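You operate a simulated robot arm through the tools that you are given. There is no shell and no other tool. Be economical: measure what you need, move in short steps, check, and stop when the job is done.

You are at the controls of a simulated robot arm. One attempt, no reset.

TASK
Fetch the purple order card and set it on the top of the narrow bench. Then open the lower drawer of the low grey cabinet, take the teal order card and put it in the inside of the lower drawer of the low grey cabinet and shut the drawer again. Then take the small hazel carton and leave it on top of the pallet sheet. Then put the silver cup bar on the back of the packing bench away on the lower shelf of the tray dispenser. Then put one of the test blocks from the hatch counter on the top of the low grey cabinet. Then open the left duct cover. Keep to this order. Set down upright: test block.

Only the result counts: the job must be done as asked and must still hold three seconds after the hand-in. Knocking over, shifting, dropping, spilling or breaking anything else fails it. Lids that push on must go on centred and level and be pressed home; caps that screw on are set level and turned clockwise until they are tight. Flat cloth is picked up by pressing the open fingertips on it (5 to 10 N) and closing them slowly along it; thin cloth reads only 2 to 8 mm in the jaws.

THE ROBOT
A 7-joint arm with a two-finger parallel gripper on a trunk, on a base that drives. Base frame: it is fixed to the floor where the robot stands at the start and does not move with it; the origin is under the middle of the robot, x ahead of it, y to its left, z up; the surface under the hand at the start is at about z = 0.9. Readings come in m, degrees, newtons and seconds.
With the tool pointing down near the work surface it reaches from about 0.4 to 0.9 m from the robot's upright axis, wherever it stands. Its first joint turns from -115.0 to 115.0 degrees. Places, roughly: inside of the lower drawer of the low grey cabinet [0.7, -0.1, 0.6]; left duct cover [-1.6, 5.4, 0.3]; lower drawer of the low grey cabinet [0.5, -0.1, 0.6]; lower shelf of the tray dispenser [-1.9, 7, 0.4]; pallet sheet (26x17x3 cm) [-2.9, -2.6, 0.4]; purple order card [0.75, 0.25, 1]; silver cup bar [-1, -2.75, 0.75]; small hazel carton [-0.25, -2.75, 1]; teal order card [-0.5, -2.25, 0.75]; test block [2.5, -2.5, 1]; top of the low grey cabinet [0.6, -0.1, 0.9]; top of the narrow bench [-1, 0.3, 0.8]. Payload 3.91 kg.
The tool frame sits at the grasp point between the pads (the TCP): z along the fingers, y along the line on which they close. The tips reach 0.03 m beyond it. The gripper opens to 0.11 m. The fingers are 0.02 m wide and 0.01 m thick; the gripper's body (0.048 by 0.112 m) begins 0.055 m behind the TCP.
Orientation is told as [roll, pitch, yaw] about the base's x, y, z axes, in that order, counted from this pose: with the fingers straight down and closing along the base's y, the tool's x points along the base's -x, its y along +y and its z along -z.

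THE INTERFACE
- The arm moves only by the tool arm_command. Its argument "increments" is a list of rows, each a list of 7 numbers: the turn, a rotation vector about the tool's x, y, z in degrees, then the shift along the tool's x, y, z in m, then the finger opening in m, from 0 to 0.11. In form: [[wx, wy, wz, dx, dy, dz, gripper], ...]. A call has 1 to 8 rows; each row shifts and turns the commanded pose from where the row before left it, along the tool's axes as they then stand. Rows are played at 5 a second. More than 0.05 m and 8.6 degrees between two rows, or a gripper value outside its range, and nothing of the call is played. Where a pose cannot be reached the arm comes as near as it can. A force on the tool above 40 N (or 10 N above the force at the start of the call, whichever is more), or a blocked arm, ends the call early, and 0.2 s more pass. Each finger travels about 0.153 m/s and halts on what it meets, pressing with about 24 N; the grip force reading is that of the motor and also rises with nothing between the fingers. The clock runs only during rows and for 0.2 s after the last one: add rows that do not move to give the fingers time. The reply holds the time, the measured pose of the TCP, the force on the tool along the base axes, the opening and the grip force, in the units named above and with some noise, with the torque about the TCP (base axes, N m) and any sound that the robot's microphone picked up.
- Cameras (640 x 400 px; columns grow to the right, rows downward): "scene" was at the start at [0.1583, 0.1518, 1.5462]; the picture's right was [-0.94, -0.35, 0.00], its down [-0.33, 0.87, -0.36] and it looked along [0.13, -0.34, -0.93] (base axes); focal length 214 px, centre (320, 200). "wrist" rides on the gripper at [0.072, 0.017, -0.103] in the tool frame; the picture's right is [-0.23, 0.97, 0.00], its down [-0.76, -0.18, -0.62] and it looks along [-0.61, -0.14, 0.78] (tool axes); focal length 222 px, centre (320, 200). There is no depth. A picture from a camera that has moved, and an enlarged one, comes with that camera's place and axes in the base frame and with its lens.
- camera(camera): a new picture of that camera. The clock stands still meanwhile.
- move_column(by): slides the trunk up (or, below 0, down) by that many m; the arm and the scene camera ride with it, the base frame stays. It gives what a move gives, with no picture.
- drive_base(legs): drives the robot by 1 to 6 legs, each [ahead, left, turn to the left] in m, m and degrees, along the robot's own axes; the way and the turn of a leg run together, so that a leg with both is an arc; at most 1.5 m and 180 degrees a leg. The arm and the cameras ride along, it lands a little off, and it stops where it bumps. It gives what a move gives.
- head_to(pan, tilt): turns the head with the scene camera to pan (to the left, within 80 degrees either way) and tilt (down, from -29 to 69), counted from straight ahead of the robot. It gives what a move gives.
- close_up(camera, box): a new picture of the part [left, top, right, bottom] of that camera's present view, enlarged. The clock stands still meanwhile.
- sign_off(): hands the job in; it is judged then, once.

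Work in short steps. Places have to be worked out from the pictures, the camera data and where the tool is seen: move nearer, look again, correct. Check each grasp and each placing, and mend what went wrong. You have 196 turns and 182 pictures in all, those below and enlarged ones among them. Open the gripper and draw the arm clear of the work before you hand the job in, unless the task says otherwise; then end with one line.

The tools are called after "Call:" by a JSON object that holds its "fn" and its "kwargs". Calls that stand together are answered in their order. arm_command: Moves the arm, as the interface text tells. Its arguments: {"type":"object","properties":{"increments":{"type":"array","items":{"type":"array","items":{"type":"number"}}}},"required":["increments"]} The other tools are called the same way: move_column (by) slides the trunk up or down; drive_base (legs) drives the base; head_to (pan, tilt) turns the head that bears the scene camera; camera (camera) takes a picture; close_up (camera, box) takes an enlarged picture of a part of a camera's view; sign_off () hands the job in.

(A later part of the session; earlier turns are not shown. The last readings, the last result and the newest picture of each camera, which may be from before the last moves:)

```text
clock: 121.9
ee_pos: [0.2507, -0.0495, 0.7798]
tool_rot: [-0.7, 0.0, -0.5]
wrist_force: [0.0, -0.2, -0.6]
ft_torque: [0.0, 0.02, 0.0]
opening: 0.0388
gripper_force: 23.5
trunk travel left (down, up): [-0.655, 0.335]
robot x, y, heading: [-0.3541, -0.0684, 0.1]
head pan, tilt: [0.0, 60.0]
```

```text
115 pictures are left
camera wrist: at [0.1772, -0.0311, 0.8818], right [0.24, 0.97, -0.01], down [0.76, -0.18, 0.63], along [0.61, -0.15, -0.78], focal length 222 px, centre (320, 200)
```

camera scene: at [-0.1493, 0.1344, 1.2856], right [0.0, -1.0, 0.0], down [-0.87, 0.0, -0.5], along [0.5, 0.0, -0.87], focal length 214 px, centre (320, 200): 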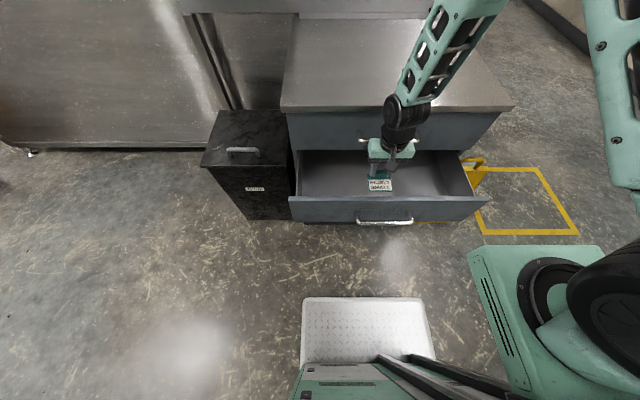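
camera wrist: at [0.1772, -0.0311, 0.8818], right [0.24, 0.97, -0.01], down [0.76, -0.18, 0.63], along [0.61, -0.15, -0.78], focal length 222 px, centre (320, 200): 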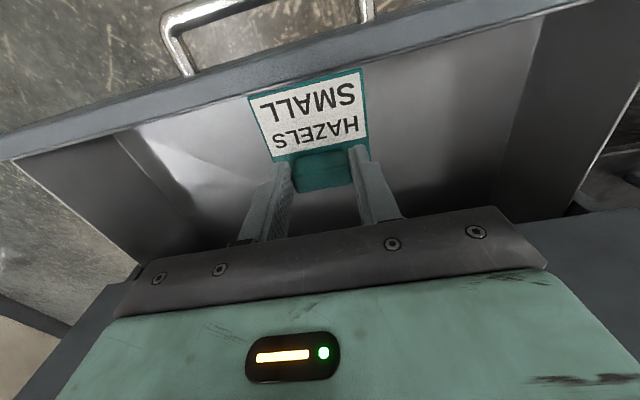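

The plate's front would be too near the drawer front; shift 22 mm inward, then lower further.

Call:
{"fn": "arm_command", "kwargs": {"increments": [[0, 0, 0, -0.022, 0, 0, 0.0], [0, 0, 0, 0, 0, 0.03, 0.0], [0, 0, 0, 0, 0, 0.03, 0.0], [0, 0, 0, 0, 0, 0, 0.0]]}}

Call:
{"fn": "camera", "kwargs": {"camera": "wrist"}}

Call:
{"fn": "close_up", "kwargs": {"camera": "scene", "box": [280, 90, 500, 230]}}

```text
clock: 122.9
ee_pos: [0.2733, -0.0509, 0.7187]
tool_rot: [-0.5, -0.1, -0.5]
wrist_force: [0.2, -0.3, 0.1]
ft_torque: [-0.01, 0.02, -0.04]
opening: 0.0388
gripper_force: 23.6
trunk travel left (down, up): [-0.655, 0.335]
robot x, y, heading: [-0.3501, -0.0702, -0.1]
head pan, tilt: [0.0, 60.0]
```

```text
114 pictures are left
camera wrist: at [0.2, -0.0319, 0.8221], right [0.24, 0.97, -0.01], down [0.76, -0.18, 0.63], along [0.61, -0.15, -0.78], focal length 222 px, centre (320, 200)
```

wrist: 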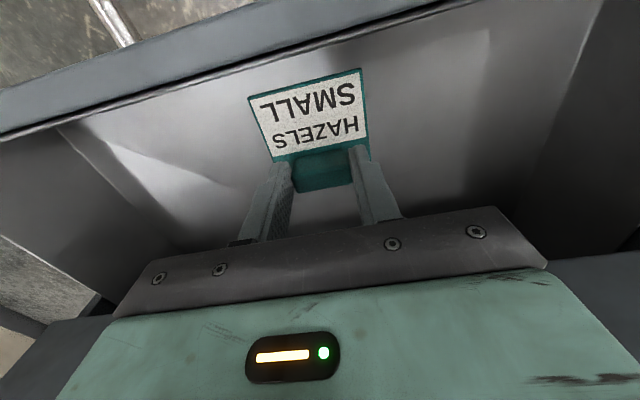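

```text
2.86 times, centred on (390, 160) of scene
camera zoom: at [-0.1493, 0.1344, 1.2856], right [0.0, -1.0, 0.0], down [-0.87, 0.0, -0.5], along [0.5, 0.0, -0.87], focal length 613 px, centre (120, 314)
```

zoom: 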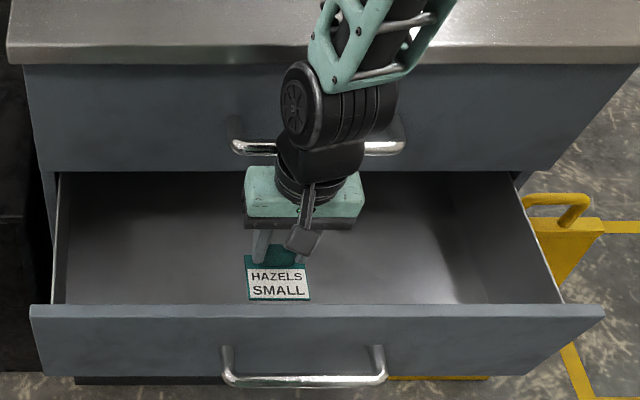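

Descend slowly into the drawer until the card touches the floor.

Call:
{"fn": "arm_command", "kwargs": {"increments": [[0, 0, 0, 0.007, 0, 0.01, 0.0], [0, 0, 0, 0, 0, 0.015, 0.0], [0, 0, 0, 0, 0, 0.015, 0.0], [0, 0, 0, 0, 0, 0.01, 0.0], [0, 0, 0, 0, 0, 0.006, 0.0], [0, 0, 0, 0, 0, 0.006, 0.0], [0, 0, 0, 0, 0, 0, 0.0]]}}

Call:
{"fn": "close_up", "kwargs": {"camera": "scene", "box": [280, 90, 500, 230]}}

```text
clock: 124.5
ee_pos: [0.266, -0.0515, 0.6572]
tool_rot: [-0.5, 0.0, -0.5]
wrist_force: [0.3, 0.2, -0.2]
ft_torque: [0.0, -0.01, -0.01]
opening: 0.0389
gripper_force: 24.1
trunk travel left (down, up): [-0.655, 0.335]
robot x, y, heading: [-0.3551, -0.0693, -0.3]
head pan, tilt: [0.0, 60.0]
```

```text
2.86 times, centred on (390, 160) of scene
camera zoom: at [-0.1493, 0.1344, 1.2856], right [0.0, -1.0, 0.0], down [-0.87, 0.0, -0.5], along [0.5, 0.0, -0.87], focal length 613 px, centre (120, 314)
```

zoom: 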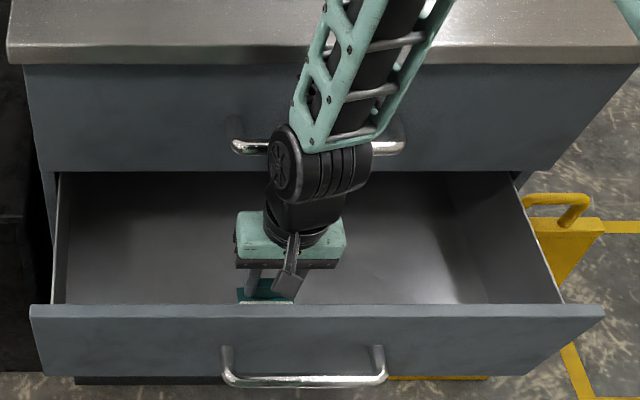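

Call:
{"fn": "arm_command", "kwargs": {"increments": [[0, 0, 0, 0, 0, 0.006, 0.0], [0, 0, 0, 0, 0, 0.006, 0.0], [0, 0, 0, 0, 0, 0.006, 0.0], [0, 0, 0, 0, 0, 0.006, 0.0], [0, 0, 0, 0, 0, 0.006, 0.0], [0, 0, 0, 0, 0, 0.006, 0.0], [0, 0, 0, 0, 0, 0, 0.0]]}}

Call:
{"fn": "camera", "kwargs": {"camera": "wrist"}}

```text
clock: 126.1
ee_pos: [0.2651, -0.0522, 0.6205]
tool_rot: [-0.7, 0.0, -0.5]
wrist_force: [-0.2, 0.7, -0.3]
ft_torque: [0.01, 0.03, 0.01]
opening: 0.0387
gripper_force: 23.8
trunk travel left (down, up): [-0.655, 0.335]
robot x, y, heading: [-0.3549, -0.0702, -0.1]
head pan, tilt: [0.0, 60.0]
```

```text
111 pictures are left
camera wrist: at [0.1923, -0.033, 0.7239], right [0.24, 0.97, -0.01], down [0.76, -0.18, 0.63], along [0.61, -0.15, -0.78], focal length 222 px, centre (320, 200)
```

wrist: 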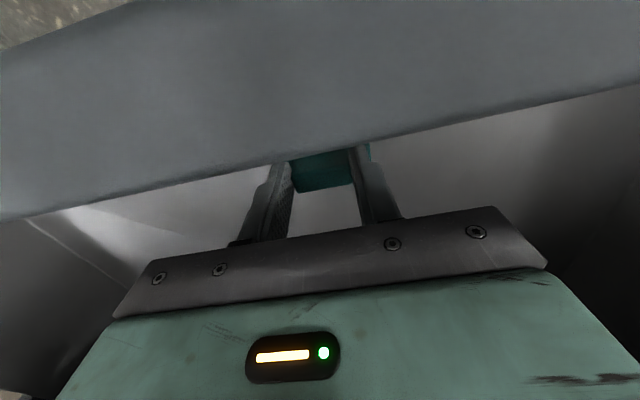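

Floor judged at z≈0.575, plate bottom ≈0.585; the wrist camera is close above the drawer rim, so descend a few mm more with care.

Call:
{"fn": "arm_command", "kwargs": {"increments": [[0, 0, 0, -0.004, 0, 0.002, 0.0], [0, 0, 0, 0, 0, 0.002, 0.0], [0, 0, 0, 0, 0, 0.002, 0.0], [0, 0, 0, 0, 0, 0, 0.0]]}}

Call:
{"fn": "close_up", "kwargs": {"camera": "scene", "box": [330, 130, 430, 210]}}

```text
clock: 127.1
ee_pos: [0.2683, -0.052, 0.6144]
tool_rot: [-0.6, 0.1, -0.5]
wrist_force: [-0.1, 0.0, 0.1]
ft_torque: [-0.02, 0.01, -0.01]
opening: 0.0387
gripper_force: 23.4
trunk travel left (down, up): [-0.655, 0.335]
robot x, y, heading: [-0.3543, -0.0698, 0.1]
head pan, tilt: [0.0, 60.0]
```

```text
5.00 times, centred on (380, 170) of scene
camera zoom: at [-0.1493, 0.1344, 1.2856], right [0.0, -1.0, 0.0], down [-0.87, 0.0, -0.5], along [0.5, 0.0, -0.87], focal length 1072 px, centre (20, 350)
```

zoom: 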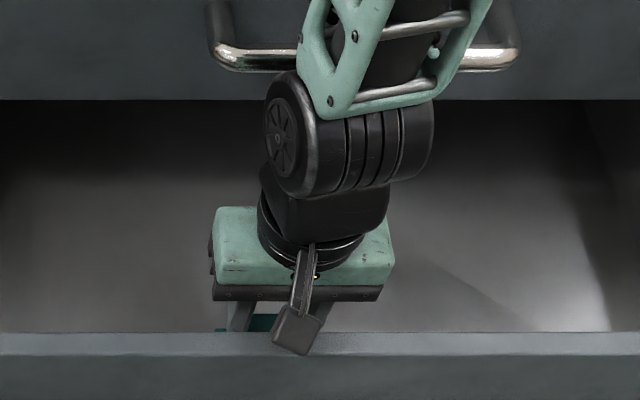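

Only a few millimetres remain; release here, then rise straight up.

Call:
{"fn": "arm_command", "kwargs": {"increments": [[0, 0, 0, 0, 0, 0.002, 0.0], [0, 0, 0, 0, 0, 0.002, 0.0], [0, 0, 0, 0, 0, 0, 0.06], [0, 0, 0, 0, 0, 0, 0.07], [0, 0, 0, 0, 0, -0.02, 0.07], [0, 0, 0, 0, 0, -0.03, 0.07], [0, 0, 0, 0, 0, -0.03, 0.07], [0, 0, 0, 0, 0, -0.03, 0.07]]}}

Call:
{"fn": "move_column", "kwargs": {"by": 0.25}}

Call:
{"fn": "close_up", "kwargs": {"camera": "scene", "box": [280, 130, 480, 260]}}

Call:
{"fn": "camera", "kwargs": {"camera": "wrist"}}

```text
clock: 128.9
ee_pos: [0.2699, -0.0495, 0.7219]
tool_rot: [-0.7, 0.0, -0.5]
wrist_force: [0.4, 0.3, -0.2]
ft_torque: [0.01, 0.02, -0.01]
opening: 0.0701
gripper_force: 0.0
trunk travel left (down, up): [-0.655, 0.335]
robot x, y, heading: [-0.3563, -0.0691, -0.1]
head pan, tilt: [0.0, 60.0]
```

```text
clock: 131.5
ee_pos: [0.2707, -0.0489, 0.9711]
tool_rot: [-0.6, 0.0, -0.4]
wrist_force: [0.1, 0.0, -0.4]
ft_torque: [0.0, -0.04, 0.01]
opening: 0.0698
gripper_force: 0.0
trunk travel left (down, up): [-0.905, 0.085]
robot x, y, heading: [-0.3564, -0.0723, 0.1]
head pan, tilt: [0.0, 60.0]
```

```text
3.08 times, centred on (380, 195) of scene
camera zoom: at [-0.1493, 0.1344, 1.5356], right [0.0, -1.0, 0.0], down [-0.87, 0.0, -0.5], along [0.5, 0.0, -0.87], focal length 660 px, centre (135, 215)
```

zoom: 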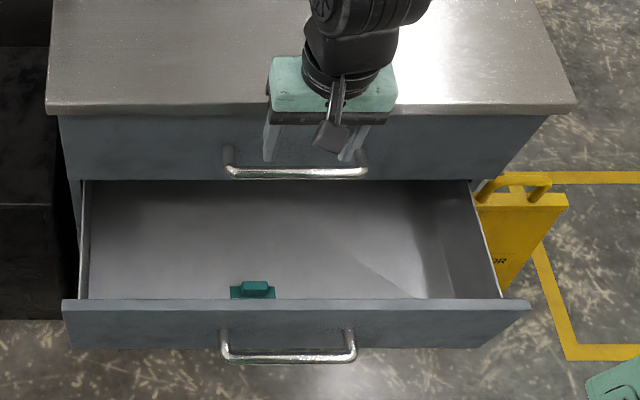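

```text
108 pictures are left
camera wrist: at [0.1973, -0.0308, 1.0741], right [0.24, 0.97, -0.01], down [0.76, -0.18, 0.63], along [0.61, -0.15, -0.78], focal length 222 px, centre (320, 200)
```

wrist: 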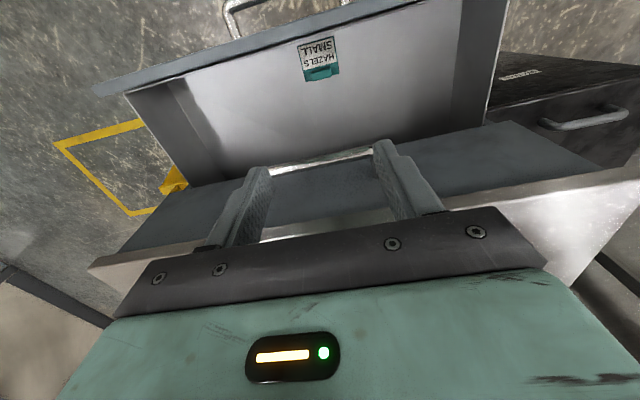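

Teal card lies in the drawer. To shut it, I'll push the front with closed fingertips, tool pointing forward; rotate the tool first at a safe height.

Call:
{"fn": "arm_command", "kwargs": {"increments": [[0, 0, 0, 0, 0, -0.04, 0.03], [0, -8.2, 0, 0, 0, -0.03, 0.0], [0, -8.2, 0, 0, 0, 0, 0.0], [0, -8.2, 0, 0, 0, 0, 0.0], [0, -8.2, 0, 0, 0, 0, 0.0], [0, -8.2, 0, 0, 0, 0, 0.0], [0, -8.2, 0, 0, 0, 0, 0.0], [0, -8.2, 0, 0, 0, 0, 0.0]]}}

Call:
{"fn": "arm_command", "kwargs": {"increments": [[0, -8.2, 0, 0, 0, 0, 0.0], [0, -8.2, 0, 0, 0, 0, 0.0], [0, -8.2, 0, 0, 0, 0, 0.0], [0, -7.6, 0, 0, 0, 0, 0.0], [0, 0, 0, 0, 0, -0.04, 0.0], [0, 0, 0, 0, 0, -0.04, 0.0], [0, 0, 0, 0, 0, -0.04, 0.0], [0, 0, 0, 0, 0, -0.02, 0.0]]}}

Call:
{"fn": "camera", "kwargs": {"camera": "scene"}}

```text
clock: 133.3
ee_pos: [0.2696, -0.049, 1.0409]
tool_rot: [-1.1, -57.5, 0.4]
wrist_force: [0.1, -0.1, -0.1]
ft_torque: [0.0, -0.01, 0.01]
opening: 0.0
gripper_force: 23.7
trunk travel left (down, up): [-0.905, 0.085]
robot x, y, heading: [-0.3541, -0.0692, -0.1]
head pan, tilt: [0.0, 60.0]
```

```text
clock: 135.1
ee_pos: [0.1301, -0.0476, 1.0427]
tool_rot: [-58.7, -89.4, 58.1]
wrist_force: [0.1, -0.1, -0.4]
ft_torque: [0.01, 0.01, 0.0]
opening: 0.0
gripper_force: 23.8
trunk travel left (down, up): [-0.905, 0.085]
robot x, y, heading: [-0.3564, -0.0756, 0.1]
head pan, tilt: [0.0, 60.0]
```

```text
107 pictures are left
camera scene: at [-0.1489, 0.1342, 1.5356], right [0.0, -1.0, 0.0], down [-0.87, 0.0, -0.5], along [0.5, 0.0, -0.87], focal length 214 px, centre (320, 200)
```

scene: 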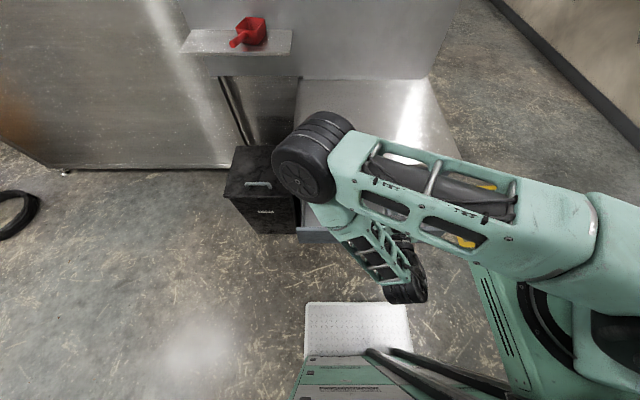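

Back off 4 cm more, then lower the column to the height of the drawer front above its handle.

Call:
{"fn": "arm_command", "kwargs": {"increments": [[0, 0, 0, 0, -0.02, -0.03, 0.0], [0, 0, 0, 0, -0.02, -0.02, 0.0], [0, 0, 0, 0, 0, 0, 0.0]]}}

Call:
{"fn": "move_column", "kwargs": {"by": -0.365}}

Call:
{"fn": "camera", "kwargs": {"camera": "wrist"}}

Call:
{"fn": "camera", "kwargs": {"camera": "scene"}}

```text
clock: 135.9
ee_pos: [0.0811, -0.088, 1.0429]
tool_rot: [-55.7, -89.4, 55.1]
wrist_force: [0.5, -0.9, 0.9]
ft_torque: [-0.03, 0.03, 0.01]
opening: 0.0001
gripper_force: 23.9
trunk travel left (down, up): [-0.905, 0.085]
robot x, y, heading: [-0.355, -0.0683, -0.0]
head pan, tilt: [0.0, 60.0]
```

```text
clock: 139.5
ee_pos: [0.0785, -0.0874, 0.6772]
tool_rot: [-56.2, -89.1, 55.7]
wrist_force: [-0.2, -0.1, -0.1]
ft_torque: [0.0, 0.01, 0.01]
opening: 0.0001
gripper_force: 24.5
trunk travel left (down, up): [-0.54, 0.45]
robot x, y, heading: [-0.3547, -0.0694, -0.2]
head pan, tilt: [0.0, 60.0]
```

```text
106 pictures are left
camera wrist: at [-0.0241, -0.0699, 0.6052], right [0.01, 0.98, 0.22], down [-0.62, -0.16, 0.77], along [0.78, -0.14, 0.6], focal length 222 px, centre (320, 200)
```

wrist: 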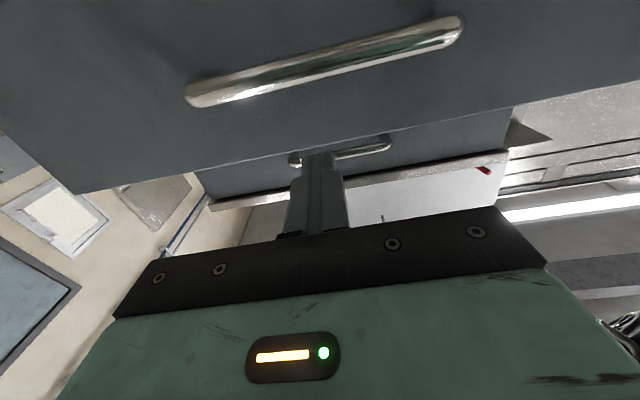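

```text
105 pictures are left
camera scene: at [-0.1493, 0.1344, 1.1706], right [0.0, -1.0, 0.0], down [-0.87, 0.0, -0.5], along [0.5, 0.0, -0.87], focal length 214 px, centre (320, 200)
```

scene: 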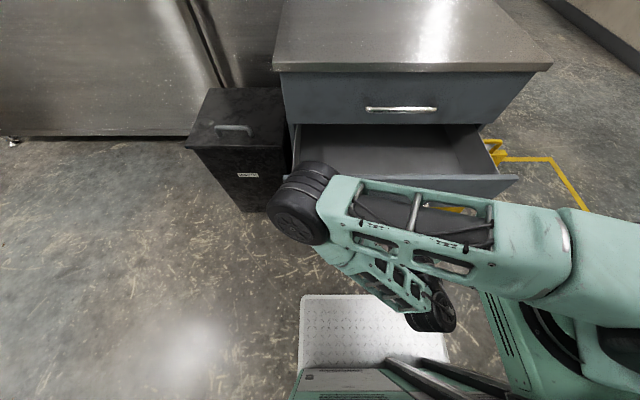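

Fingertips sit between handle and rim. Lower 8 mm and push in.

Call:
{"fn": "arm_command", "kwargs": {"increments": [[0, 0, 0, 0.008, 0, 0.02, 0.0], [0, 0, 0, 0, 0, 0.02, 0.0], [0, 0, 0, 0, 0, 0.025, 0.0], [0, 0, 0, 0, 0, 0.025, 0.0], [0, 0, 0, 0, 0, 0.025, 0.0], [0, 0, 0, 0, 0, 0.025, 0.0], [0, 0, 0, 0, 0, 0.025, 0.0], [0, 0, 0, 0, 0, 0.025, 0.0]]}}

Call:
{"fn": "camera", "kwargs": {"camera": "scene"}}

```text
clock: 141.3
ee_pos: [0.2706, -0.0891, 0.6681]
tool_rot: [-56.2, -89.3, 55.8]
wrist_force: [0.8, -0.1, 0.5]
ft_torque: [0.01, -0.03, -0.03]
opening: 0.0
gripper_force: 23.8
trunk travel left (down, up): [-0.54, 0.45]
robot x, y, heading: [-0.353, -0.0691, 0.3]
head pan, tilt: [0.0, 60.0]
```

```text
104 pictures are left
camera scene: at [-0.1494, 0.1345, 1.1706], right [0.0, -1.0, 0.0], down [-0.87, 0.0, -0.5], along [0.5, 0.0, -0.87], focal length 214 px, centre (320, 200)
```

scene: 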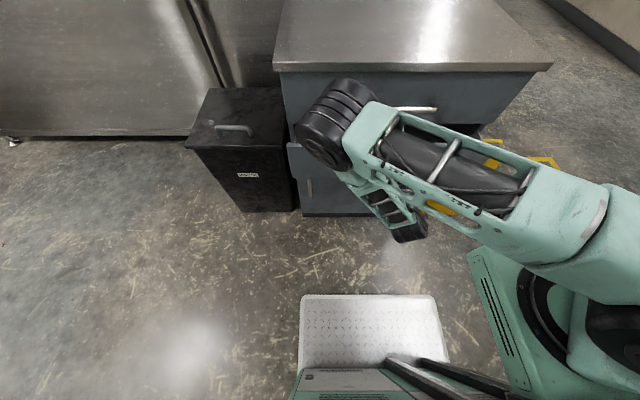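

Drawer is following. Keep pushing in small steps until it stops against the frame.

Call:
{"fn": "arm_command", "kwargs": {"increments": [[0, 0, 0, 0, 0, 0.02, 0.0], [0, 0, 0, 0, 0, 0.02, 0.0], [0, 0, 0, 0, 0, 0.015, 0.0], [0, 0, 0, 0, 0, 0.01, 0.0], [0, 0, 0, 0, 0, 0.01, 0.0], [0, 0, 0, 0, 0, 0.01, 0.0], [0, 0, 0, 0, 0, 0.01, 0.0], [0, 0, 0, 0, 0, 0.01, 0.0]]}}

Call:
{"fn": "camera", "kwargs": {"camera": "wrist"}}

```text
clock: 142.9
ee_pos: [0.3591, -0.0907, 0.6666]
tool_rot: [-50.6, -89.2, 50.1]
wrist_force: [-17.1, 0.3, 9.4]
ft_torque: [0.07, -0.47, 0.09]
opening: 0.0001
gripper_force: 24.4
trunk travel left (down, up): [-0.54, 0.45]
robot x, y, heading: [-0.3529, -0.0679, -0.2]
head pan, tilt: [0.0, 60.0]
stopped in row 8: the force on the tool passed its limit at 57 N (the readings are from after the stop); the commanded pose is now the measured one
```

```text
103 pictures are left
camera wrist: at [0.2549, -0.0729, 0.596], right [0.01, 0.98, 0.22], down [-0.62, -0.16, 0.77], along [0.79, -0.14, 0.6], focal length 222 px, centre (320, 200)
```

wrist: 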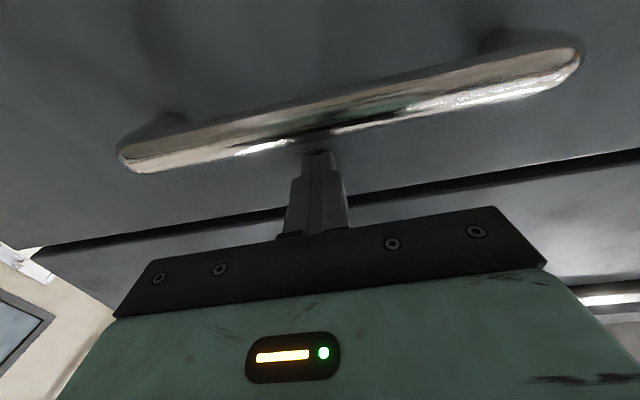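

Drawer shut (hard stop, fronts flush). Back off, raise the column and point the tool down again.

Call:
{"fn": "arm_command", "kwargs": {"increments": [[0, 0, 0, 0, 0, -0.02, 0.0], [0, 0, 0, 0, 0, -0.04, 0.0], [0, 0, 0, 0, 0, -0.04, 0.0], [0, 0, 0, 0, 0, -0.04, 0.0], [0, 0, 0, 0, 0, -0.04, 0.0], [0, 0, 0, 0, 0, 0, 0.0]]}}

Call:
{"fn": "move_column", "kwargs": {"by": 0.4}}

Call:
{"fn": "arm_command", "kwargs": {"increments": [[0, 8.2, 0, 0, 0, 0.02, 0.0], [0, 8.2, 0, 0, 0, 0.02, 0.0], [0, 8.2, 0, 0, 0, 0.02, 0.0], [0, 8.2, 0, 0, 0, 0.0, 0.0], [0, 8.2, 0, 0, 0, 0, 0.0], [0, 8.2, 0, 0, 0, 0, 0.0], [0, 8.2, 0, 0, 0, 0, 0.0], [0, 8.2, 0, 0, 0, 0, 0.0]]}}

Call:
{"fn": "arm_command", "kwargs": {"increments": [[0, 8.2, 0, 0, 0, 0, 0.06], [0, 8.2, 0, 0, 0, 0, 0.06], [0, 7.4, 0, 0, 0, 0, 0.06], [0, 0, 0, 0, 0, 0, 0.06]]}}

Call:
{"fn": "camera", "kwargs": {"camera": "scene"}}

```text
clock: 144.3
ee_pos: [0.1794, -0.0894, 0.6682]
tool_rot: [-43.8, -89.2, 43.2]
wrist_force: [0.5, -0.6, -0.3]
ft_torque: [0.01, -0.01, 0.01]
opening: 0.0
gripper_force: 23.6
trunk travel left (down, up): [-0.54, 0.45]
robot x, y, heading: [-0.3522, -0.0705, -0.1]
head pan, tilt: [0.0, 60.0]
```

```text
clock: 148.1
ee_pos: [0.1821, -0.0892, 1.0684]
tool_rot: [-43.9, -89.1, 43.5]
wrist_force: [0.3, 0.7, -0.5]
ft_torque: [0.0, -0.02, 0.02]
opening: 0.0003
gripper_force: 24.1
trunk travel left (down, up): [-0.94, 0.05]
robot x, y, heading: [-0.3575, -0.0722, -0.0]
head pan, tilt: [0.0, 60.0]
```

```text
clock: 149.9
ee_pos: [0.2398, -0.0897, 1.0583]
tool_rot: [-0.7, -23.8, -0.1]
wrist_force: [0.1, 0.4, 0.6]
ft_torque: [0.02, 0.0, 0.0]
opening: 0.0
gripper_force: 24.2
trunk travel left (down, up): [-0.94, 0.05]
robot x, y, heading: [-0.3555, -0.0688, -0.2]
head pan, tilt: [0.0, 60.0]
```

```text
clock: 150.9
ee_pos: [0.2392, -0.0889, 1.0591]
tool_rot: [-0.6, 0.0, -0.5]
wrist_force: [0.1, -1.0, -0.5]
ft_torque: [0.02, -0.01, -0.03]
opening: 0.0601
gripper_force: 0.1
trunk travel left (down, up): [-0.94, 0.05]
robot x, y, heading: [-0.3586, -0.0706, -0.1]
head pan, tilt: [0.0, 60.0]
```

```text
102 pictures are left
camera scene: at [-0.1495, 0.1344, 1.5706], right [0.0, -1.0, 0.0], down [-0.87, 0.0, -0.5], along [0.5, 0.0, -0.87], focal length 214 px, centre (320, 200)
```

scene: 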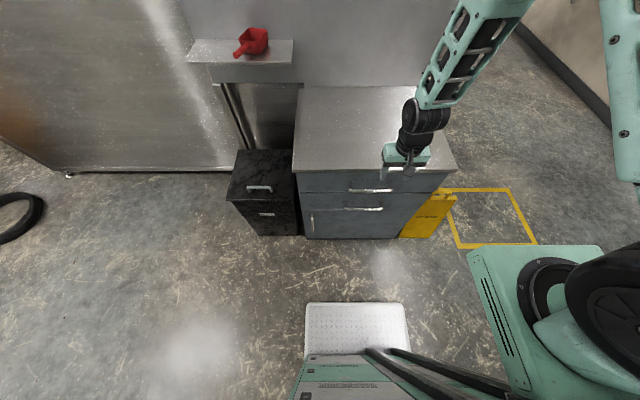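

Drawer shut and clear. Next the small hazel carton at the packing bench: drive there and look.

Call:
{"fn": "drive_base", "kwargs": {"legs": [[0, -0.95, 0], [0, 0, -90], [0.6, 0.1, 0]]}}

Call:
{"fn": "head_to", "kwargs": {"pan": 0, "tilt": 40}}

Call:
{"fn": "camera", "kwargs": {"camera": "scene"}}

Call:
{"fn": "close_up", "kwargs": {"camera": "scene", "box": [240, 100, 400, 220]}}

```text
clock: 162.7
ee_pos: [-0.2715, -2.2136, 1.0596]
tool_rot: [-0.6, -0.1, -90.5]
wrist_force: [-0.8, 1.6, -0.6]
ft_torque: [-0.01, 0.03, 0.0]
opening: 0.0599
gripper_force: 0.1
trunk travel left (down, up): [-0.94, 0.05]
robot x, y, heading: [-0.2549, -1.6222, -89.8]
head pan, tilt: [0.0, 60.0]
```

```text
clock: 163.6
ee_pos: [-0.2717, -2.214, 1.0598]
tool_rot: [-0.6, 0.0, -90.4]
wrist_force: [0.8, 0.2, -0.2]
ft_torque: [-0.02, 0.03, 0.04]
opening: 0.06
gripper_force: 0.1
trunk travel left (down, up): [-0.94, 0.05]
robot x, y, heading: [-0.2518, -1.6147, -89.9]
head pan, tilt: [0.0, 40.0]
```

```text
101 pictures are left
camera scene: at [-0.0507, -1.8464, 1.5973], right [-1.0, 0.0, 0.0], down [0.0, 0.64, -0.77], along [0.0, -0.77, -0.64], focal length 214 px, centre (320, 200)
```

scene: 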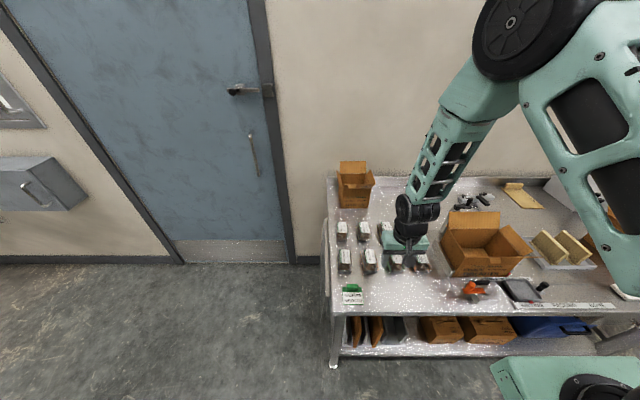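

```text
3.33 times, centred on (320, 160) of scene
camera zoom: at [-0.0507, -1.8464, 1.5973], right [-1.0, 0.0, 0.0], down [0.0, 0.64, -0.77], along [0.0, -0.77, -0.64], focal length 715 px, centre (320, 333)
```

zoom: 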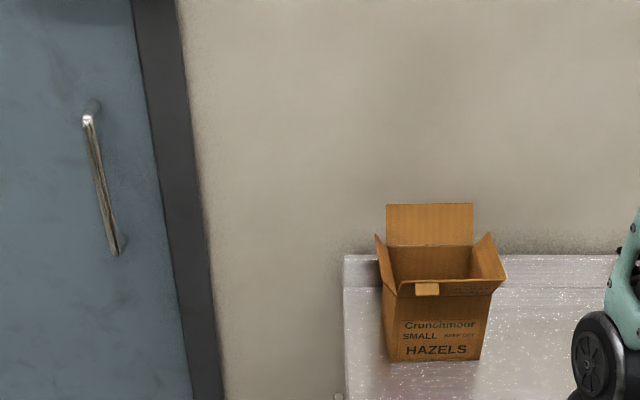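

The carton is open-topped with an upright back flap, ~14 cm wide, so I'll pinch a wall/flap. It's best reached from the bench's left end: drive round to face -x there.

Call:
{"fn": "drive_base", "kwargs": {"legs": [[0, 0.85, 0], [0, 0, -90], [0, 0.8, 0]]}}

Call:
{"fn": "head_to", "kwargs": {"pan": 5, "tilt": 45}}

Call:
{"fn": "camera", "kwargs": {"camera": "scene"}}

```text
clock: 175.7
ee_pos: [0.0207, -2.405, 1.0595]
tool_rot: [-0.6, 0.0, -179.1]
wrist_force: [0.1, 0.2, 0.6]
ft_torque: [-0.02, -0.01, -0.03]
opening: 0.0599
gripper_force: 0.1
trunk travel left (down, up): [-0.94, 0.05]
robot x, y, heading: [0.6152, -2.406, -178.4]
head pan, tilt: [0.0, 40.0]
```

```text
clock: 176.4
ee_pos: [0.0214, -2.4049, 1.059]
tool_rot: [-0.6, 0.1, -179.1]
wrist_force: [0.3, 0.0, 0.0]
ft_torque: [0.04, 0.02, 0.02]
opening: 0.06
gripper_force: 0.0
trunk travel left (down, up): [-0.94, 0.05]
robot x, y, heading: [0.6154, -2.4072, -178.5]
head pan, tilt: [5.0, 45.0]
```

```text
99 pictures are left
camera scene: at [0.3943, -2.6285, 1.5901], right [-0.11, 0.99, 0.0], down [0.7, 0.08, -0.71], along [-0.7, -0.08, -0.71], focal length 214 px, centre (320, 200)
```

scene: 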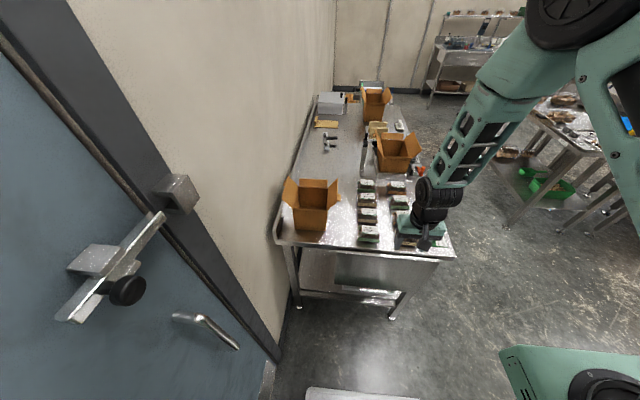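

Call:
{"fn": "close_up", "kwargs": {"camera": "scene", "box": [265, 160, 365, 250]}}

```text
4.44 times, centred on (315, 205) of scene
camera zoom: at [0.3943, -2.6285, 1.5901], right [-0.11, 0.99, 0.0], down [0.7, 0.08, -0.71], along [-0.7, -0.08, -0.71], focal length 953 px, centre (342, 178)
```

zoom: 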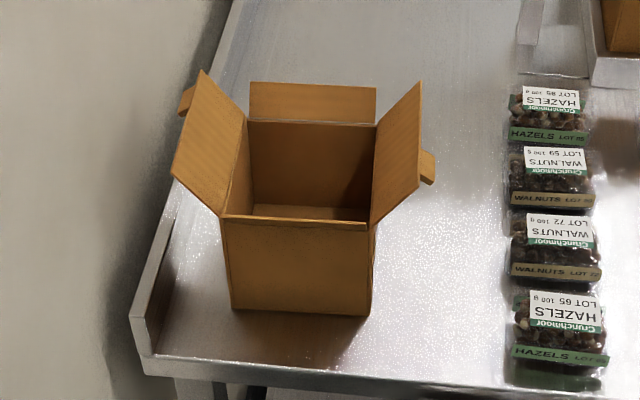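

All four flaps flare outward ~40°. I'll pinch the near (+x side) flap with the tool tilted forward along it. First turn the tool 90° while rising.

Call:
{"fn": "arm_command", "kwargs": {"increments": [[0, 0, 8.2, 0, 0, -0.04, 0.06], [0, 0, 8.2, 0, 0, -0.04, 0.06], [0, 0, 8.2, 0, 0, 0, 0.06], [0, 0, 8.2, 0, 0, 0, 0.06], [0, 0, 8.2, 0, 0, 0, 0.06], [0, 0, 8.2, 0, 0, 0, 0.06], [0, 0, 8.2, 0, 0, 0, 0.06], [0, 0, 8.2, 0, 0, 0, 0.06]]}}

Call:
{"fn": "arm_command", "kwargs": {"increments": [[0, 0, 8.2, 0.04, 0, 0, 0.06], [0, 0, 8.2, 0.04, 0, 0, 0.06], [0, 0, 8.2, 0.04, 0, 0, 0.06], [-8, 0, 0, 0.04, 0, 0, 0.06], [-8, 0, 0, 0.04, 0, 0, 0.06], [-8, 0, 0, 0.04, 0, 0, 0.06], [-8, 0, 0, 0.04, 0, 0, 0.06], [-8, 0, 0, 0.03, 0, 0, 0.06]]}}

Call:
{"fn": "camera", "kwargs": {"camera": "wrist"}}

Call:
{"fn": "close_up", "kwargs": {"camera": "scene", "box": [245, 130, 425, 260]}}

```text
clock: 178.2
ee_pos: [0.0211, -2.4063, 1.1397]
tool_rot: [-0.3, -0.5, 115.2]
wrist_force: [0.1, -0.5, 0.8]
ft_torque: [0.0, 0.01, 0.02]
opening: 0.0602
gripper_force: 0.0
trunk travel left (down, up): [-0.94, 0.05]
robot x, y, heading: [0.6204, -2.4068, -178.3]
head pan, tilt: [5.0, 45.0]
```

```text
clock: 179.8
ee_pos: [-0.0184, -2.599, 1.147]
tool_rot: [31.8, 0.7, 78.1]
wrist_force: [-0.6, 0.5, 0.2]
ft_torque: [-0.02, 0.0, 0.04]
opening: 0.06
gripper_force: 0.0
trunk travel left (down, up): [-0.94, 0.05]
robot x, y, heading: [0.6164, -2.4129, -178.5]
head pan, tilt: [5.0, 45.0]
stopped in row 8: the arm was blocked; the commanded pose is now the measured one
```

```text
97 pictures are left
camera wrist: at [0.0045, -2.6764, 1.2453], right [-0.76, 0.4, 0.51], down [0.63, 0.65, 0.43], along [-0.16, 0.64, -0.75], focal length 222 px, centre (320, 200)
```

wrist: 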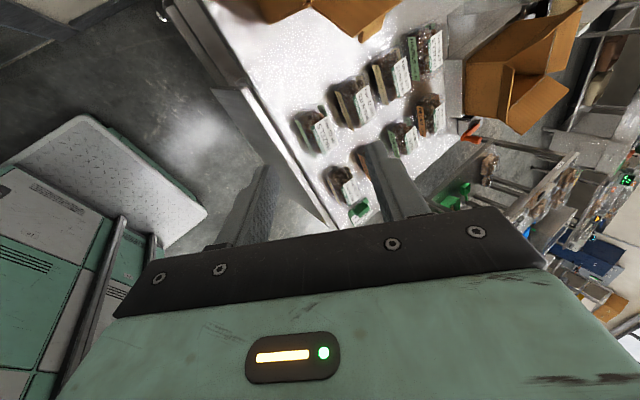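

```text
3.08 times, centred on (335, 195) of scene
camera zoom: at [0.3956, -2.6294, 1.5872], right [-0.14, 0.99, 0.0], down [0.73, 0.1, -0.68], along [-0.67, -0.09, -0.73], focal length 660 px, centre (274, 215)
```

zoom: 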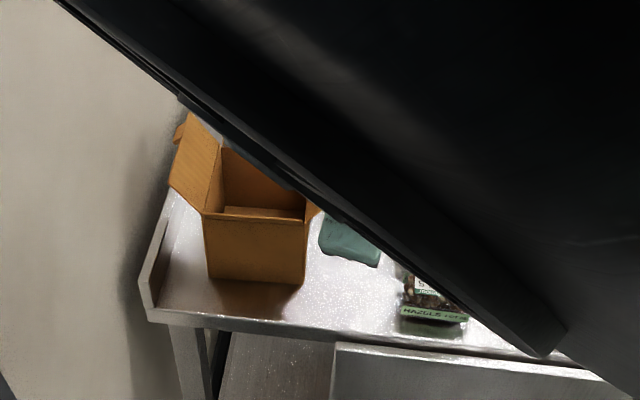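

The arm's elbow touched the head when reaching to the left. Back it off along the way it came.

Call:
{"fn": "arm_command", "kwargs": {"increments": [[8, 0, 0, -0.04, 0, 0, 0.06], [8, 0, 0, -0.04, 0, 0, 0.06], [8, 0, 0, -0.04, 0, 0, 0.06], [7.5, 0, 0, -0.04, 0, 0, 0.06], [0, 0, 0, -0.04, 0, 0, 0.06], [0, 0, -8.2, 0, 0, 0, 0.06], [0, 0, -8.2, 0, 0, 0, 0.06], [0, 0, 0, 0, 0, 0, 0.06]]}}

Call:
{"fn": "head_to", "kwargs": {"pan": 0, "tilt": 45}}

Call:
{"fn": "camera", "kwargs": {"camera": "scene"}}

```text
clock: 181.6
ee_pos: [0.0218, -2.4034, 1.1447]
tool_rot: [0.4, 0.6, 94.9]
wrist_force: [0.1, 0.2, 0.1]
ft_torque: [0.0, -0.01, 0.03]
opening: 0.0602
gripper_force: 0.1
trunk travel left (down, up): [-0.94, 0.05]
robot x, y, heading: [0.6168, -2.4115, -178.5]
head pan, tilt: [5.0, 45.0]
```

```text
clock: 182.3
ee_pos: [0.0217, -2.4037, 1.1452]
tool_rot: [0.4, 0.4, 94.8]
wrist_force: [0.3, -0.2, 0.2]
ft_torque: [0.02, 0.02, -0.04]
opening: 0.0601
gripper_force: 0.1
trunk travel left (down, up): [-0.94, 0.05]
robot x, y, heading: [0.6153, -2.4093, -178.5]
head pan, tilt: [0.0, 45.0]
```

```text
95 pictures are left
camera scene: at [0.3937, -2.6215, 1.5901], right [-0.03, 1.0, 0.0], down [0.71, 0.02, -0.71], along [-0.71, -0.02, -0.71], focal length 214 px, centre (320, 200)
```

scene: 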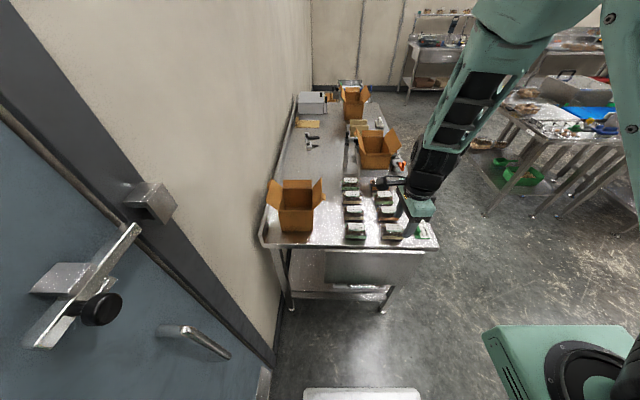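

Go round to the front of the bench instead, offset so the carton is ahead-right, and use its front flap.

Call:
{"fn": "drive_base", "kwargs": {"legs": [[0, 0.0, -1.5], [0, 0.8, 0]]}}

```text
clock: 184.8
ee_pos: [0.0066, -2.5913, 1.1443]
tool_rot: [0.4, 0.5, 93.8]
wrist_force: [-0.3, 0.4, -0.4]
ft_torque: [-0.03, -0.05, 0.02]
opening: 0.0599
gripper_force: 0.1
trunk travel left (down, up): [-0.94, 0.05]
robot x, y, heading: [0.6004, -2.6093, -179.9]
head pan, tilt: [0.0, 45.0]
stopped in leg 2: the robot was blocked; the commanded pose is now the measured one
```

Wrong sign; I was stopped at the wall. Strafe right instead, then go to the front side.

Call:
{"fn": "drive_base", "kwargs": {"legs": [[0, -1.0, 0], [0, 0, 90], [0, -0.52, 0]]}}

Call:
{"fn": "camera", "kwargs": {"camera": "scene"}}

```text
clock: 196.5
ee_pos: [0.0528, -2.2027, 1.1458]
tool_rot: [0.4, 0.6, -176.4]
wrist_force: [0.4, 0.3, 0.0]
ft_torque: [0.02, 0.0, -0.02]
opening: 0.0599
gripper_force: 0.0
trunk travel left (down, up): [-0.94, 0.05]
robot x, y, heading: [0.0705, -1.6102, -90.1]
head pan, tilt: [0.0, 45.0]
```

```text
94 pictures are left
camera scene: at [0.2738, -1.8346, 1.5901], right [-1.0, 0.0, 0.0], down [0.0, 0.71, -0.71], along [0.0, -0.71, -0.71], focal length 214 px, centre (320, 200)
```

scene: 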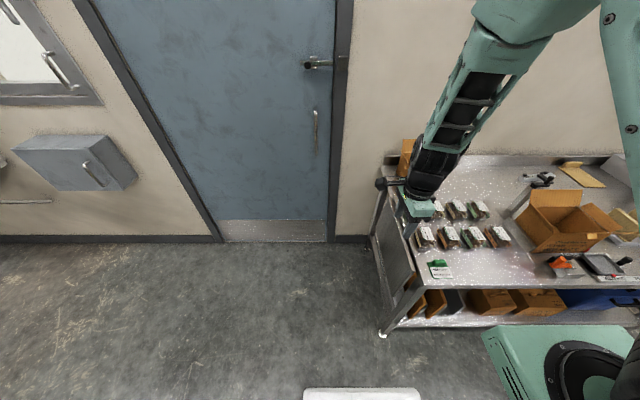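

Move forward close to the bench and bring the tool over toward the carton's front flap.

Call:
{"fn": "drive_base", "kwargs": {"legs": [[0.17, 0, 0]]}}

Call:
{"fn": "arm_command", "kwargs": {"increments": [[0, 0, 0, -0.039, 0.025, 0, 0.06], [0, 0, 0, -0.039, 0.025, 0, 0.06], [0, 0, 0, -0.039, 0.025, 0, 0.06], [0, 0, 0, -0.039, 0.02, 0, 0.06], [-8, 0, 0, -0.039, 0, 0, 0.06], [-8, 0, 0, -0.039, 0, 0, 0.06], [-8, 0, 0, -0.039, 0, 0, 0.06], [-8, 0, 0, 0, 0, 0, 0.06]]}}

Call:
{"fn": "head_to", "kwargs": {"pan": -25, "tilt": 40}}

Call:
{"fn": "camera", "kwargs": {"camera": "scene"}}

Call:
{"fn": "camera", "kwargs": {"camera": "wrist"}}

```text
clock: 197.9
ee_pos: [0.0522, -2.3756, 1.1448]
tool_rot: [0.4, 0.7, -176.6]
wrist_force: [-0.1, 0.5, -0.3]
ft_torque: [-0.01, 0.01, 0.01]
opening: 0.0599
gripper_force: 0.1
trunk travel left (down, up): [-0.94, 0.05]
robot x, y, heading: [0.0698, -1.7866, -90.0]
head pan, tilt: [0.0, 45.0]
```

```text
clock: 199.8
ee_pos: [-0.2136, -2.4868, 1.1431]
tool_rot: [32.5, 0.4, -176.4]
wrist_force: [0.2, -1.7, 0.6]
ft_torque: [0.06, 0.08, -0.07]
opening: 0.0601
gripper_force: 0.0
trunk travel left (down, up): [-0.94, 0.05]
robot x, y, heading: [0.0729, -1.7854, -89.7]
head pan, tilt: [0.0, 45.0]
```

```text
clock: 200.6
ee_pos: [-0.2155, -2.4854, 1.1432]
tool_rot: [32.4, 0.7, -176.5]
wrist_force: [-0.9, -0.1, 1.0]
ft_torque: [-0.02, -0.01, -0.01]
opening: 0.0602
gripper_force: 0.0
trunk travel left (down, up): [-0.94, 0.05]
robot x, y, heading: [0.0715, -1.7842, -89.7]
head pan, tilt: [-25.0, 40.0]
```

```text
93 pictures are left
camera scene: at [0.2377, -2.0025, 1.5973], right [-0.91, 0.42, 0.0], down [0.27, 0.58, -0.77], along [-0.32, -0.69, -0.64], focal length 214 px, centre (320, 200)
```

scene: 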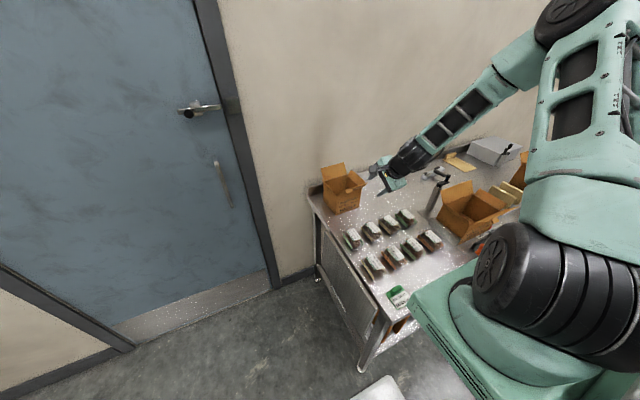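

```text
92 pictures are left
camera wrist: at [-0.1464, -2.4398, 1.2392], right [-0.18, -0.84, 0.52], down [-0.79, 0.44, 0.42], along [-0.58, -0.33, -0.74], focal length 222 px, centre (320, 200)
```

wrist: 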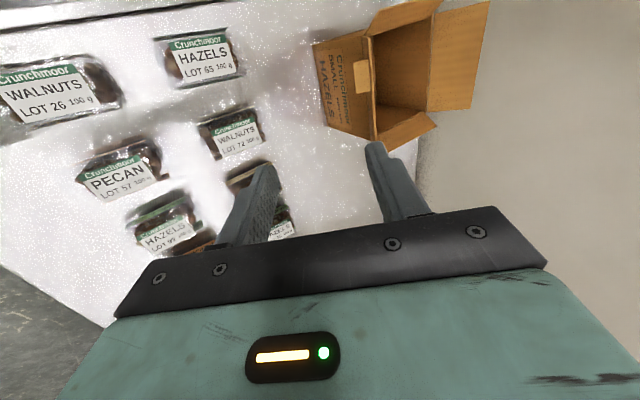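

Call:
{"fn": "close_up", "kwargs": {"camera": "scene", "box": [305, 150, 405, 220]}}

Call:
{"fn": "close_up", "kwargs": {"camera": "wrist", "box": [290, 0, 510, 160]}}

```text
5.71 times, centred on (355, 185) of scene
camera zoom: at [0.2377, -2.0025, 1.5973], right [-0.91, 0.42, 0.0], down [0.27, 0.58, -0.77], along [-0.32, -0.69, -0.64], focal length 1226 px, centre (120, 286)
```

zoom: 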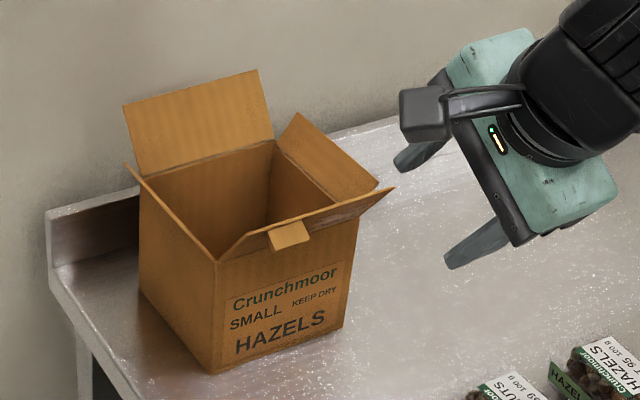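

```text
2.50 times, centred on (400, 80) of wrist
camera zoom: at [-0.1464, -2.4398, 1.2392], right [-0.18, -0.84, 0.52], down [-0.79, 0.44, 0.42], along [-0.58, -0.33, -0.74], focal length 555 px, centre (120, 500)
```

zoom: 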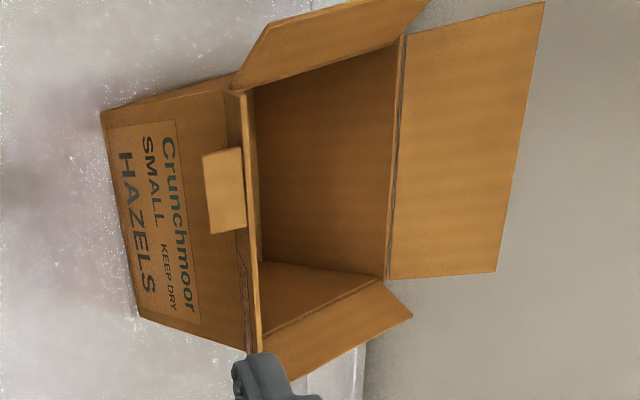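

Geometry is clear: front flap hinge at y≈-2.665, z≈0.98, leaning ≈38°, ~7 cm long, with a tape tab left of centre. I'll pinch right of the tab at x≈-0.248. Align tilt/yaw and approach to 10 cm short.

Call:
{"fn": "arm_command", "kwargs": {"increments": [[-5.6, 0, 0, 0, 0, 0, 0.06], [0, -2.16, 2.76, -0.016, 0.02, 0, 0.06], [0, 0, 0, -0.0165, 0.021, 0.01, 0.06], [0, 0, 0, 0, 0, 0.04, 0.06], [0, 0, 0, 0, 0, 0.04, 0.06], [0, 0, 0, 0, 0, 0, 0.06]]}}

Call:
{"fn": "close_up", "kwargs": {"camera": "scene", "box": [305, 150, 405, 220]}}

Call:
{"fn": "camera", "kwargs": {"camera": "wrist"}}

```text
clock: 202.0
ee_pos: [-0.2477, -2.5765, 1.0964]
tool_rot: [37.9, 0.6, 180.1]
wrist_force: [0.8, 0.9, -0.7]
ft_torque: [-0.01, -0.04, 0.0]
opening: 0.0599
gripper_force: 0.1
trunk travel left (down, up): [-0.94, 0.05]
robot x, y, heading: [0.0727, -1.7824, -90.0]
head pan, tilt: [-25.0, 40.0]
```

```text
5.71 times, centred on (355, 185) of scene
camera zoom: at [0.2376, -2.0027, 1.5973], right [-0.91, 0.42, 0.0], down [0.27, 0.58, -0.77], along [-0.32, -0.69, -0.64], focal length 1226 px, centre (120, 286)
```

zoom: 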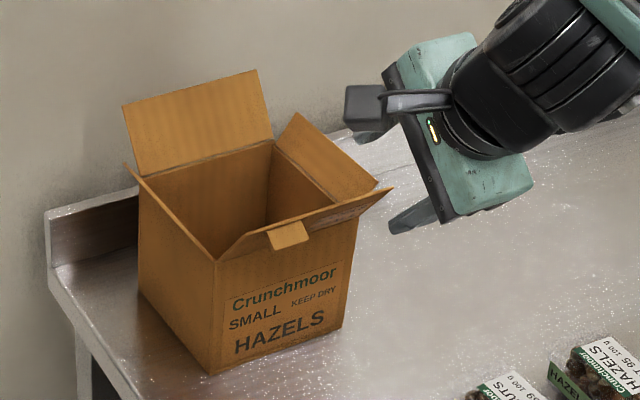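

```text
88 pictures are left
camera wrist: at [-0.1752, -2.525, 1.1885], right [-0.23, -0.77, 0.6], down [-0.76, 0.52, 0.38], along [-0.6, -0.37, -0.71], focal length 222 px, centre (320, 200)
```

wrist: 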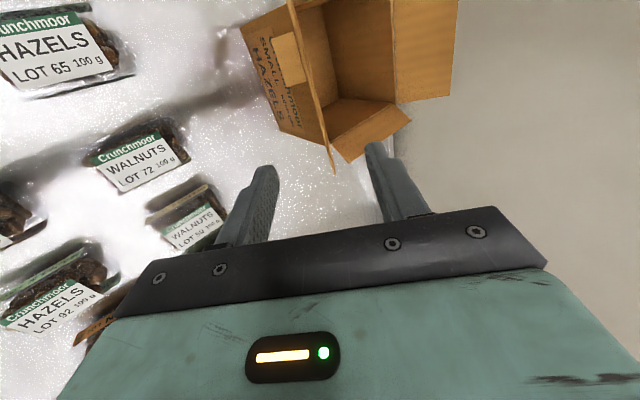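

Alignment along the approach ray is right (between tab and flap end). Advance over the flap.

Call:
{"fn": "arm_command", "kwargs": {"increments": [[0, 0, 0, 0, 0, 0.03, 0.06], [0, 0, 0, 0, 0, 0.03, 0.06], [0, 0, 0, 0, 0, 0.015, 0.06], [0, 0, 0, 0, 0, 0, 0.06]]}}

Call:
{"fn": "close_up", "kwargs": {"camera": "scene", "box": [305, 150, 405, 220]}}

Call:
{"fn": "camera", "kwargs": {"camera": "wrist"}}

```text
clock: 203.0
ee_pos: [-0.2455, -2.6214, 1.0377]
tool_rot: [37.9, 0.5, 180.0]
wrist_force: [0.2, 0.0, -0.6]
ft_torque: [0.0, 0.0, -0.04]
opening: 0.06
gripper_force: 0.1
trunk travel left (down, up): [-0.94, 0.05]
robot x, y, heading: [0.0679, -1.7785, -90.1]
head pan, tilt: [-25.0, 40.0]
```

```text
5.71 times, centred on (355, 185) of scene
camera zoom: at [0.2377, -2.0026, 1.5973], right [-0.91, 0.42, 0.0], down [0.27, 0.58, -0.77], along [-0.32, -0.69, -0.64], focal length 1226 px, centre (120, 286)
```

zoom: 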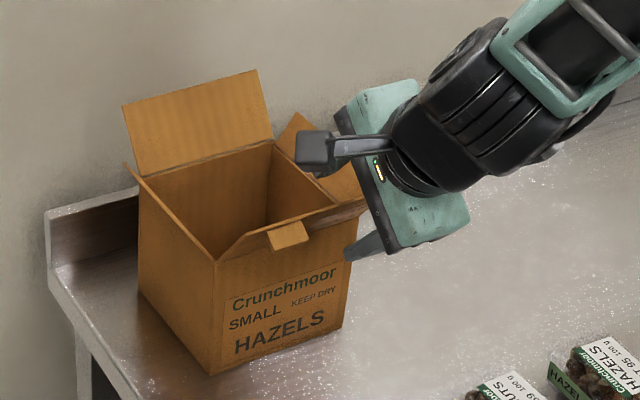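

```text
86 pictures are left
camera wrist: at [-0.1745, -2.5708, 1.1296], right [-0.23, -0.77, 0.6], down [-0.76, 0.52, 0.38], along [-0.6, -0.37, -0.71], focal length 222 px, centre (320, 200)
```

wrist: 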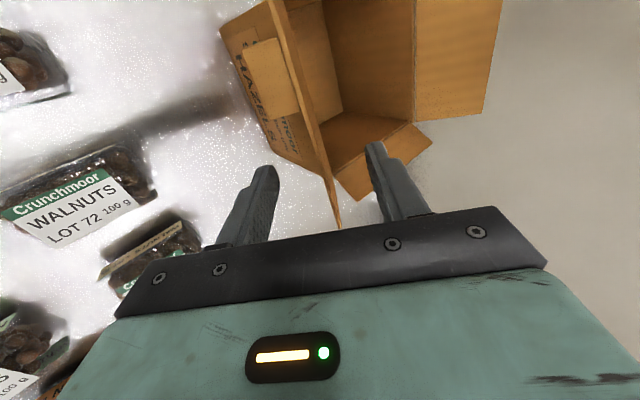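

Flap is between the fingers. Advance 33 mm more and close.

Call:
{"fn": "arm_command", "kwargs": {"increments": [[0, 0, 0, 0, 0.002, 0.018, 0.06], [0, 0, 0, 0, 0, 0.015, 0.06], [0, 0, 0, 0, 0, 0, 0.04], [0, 0, 0, 0, 0, 0, 0.02], [0, 0, 0, 0, 0, 0, 0.0], [0, 0, 0, 0, 0, 0, 0.0]]}}

Call:
{"fn": "close_up", "kwargs": {"camera": "scene", "box": [305, 150, 405, 220]}}

Call:
{"fn": "camera", "kwargs": {"camera": "wrist"}}

```text
clock: 204.4
ee_pos: [-0.2444, -2.6423, 1.0133]
tool_rot: [37.9, 0.5, 180.0]
wrist_force: [0.8, 0.3, -0.5]
ft_torque: [0.04, 0.03, 0.03]
opening: 0.0027
gripper_force: 23.8
trunk travel left (down, up): [-0.94, 0.05]
robot x, y, heading: [0.0721, -1.7835, -90.1]
head pan, tilt: [-25.0, 40.0]
```

```text
5.71 times, centred on (355, 185) of scene
camera zoom: at [0.2377, -2.0026, 1.5973], right [-0.91, 0.42, 0.0], down [0.27, 0.58, -0.77], along [-0.32, -0.69, -0.64], focal length 1226 px, centre (120, 286)
```

zoom: 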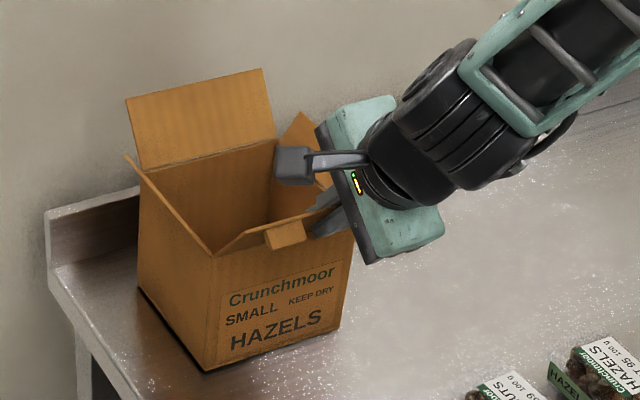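

```text
84 pictures are left
camera wrist: at [-0.174, -2.5923, 1.1048], right [-0.23, -0.77, 0.6], down [-0.76, 0.52, 0.38], along [-0.6, -0.37, -0.71], focal length 222 px, centre (320, 200)
```

wrist: 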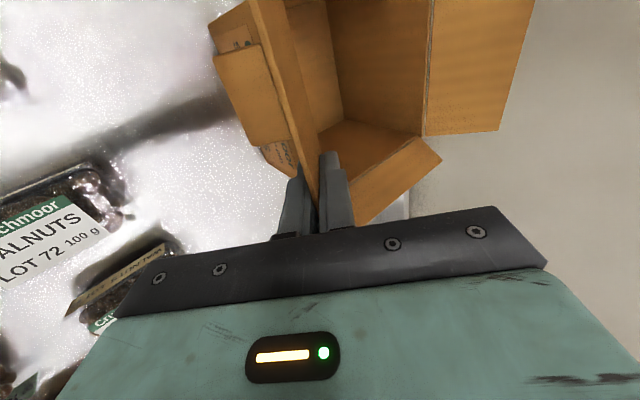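

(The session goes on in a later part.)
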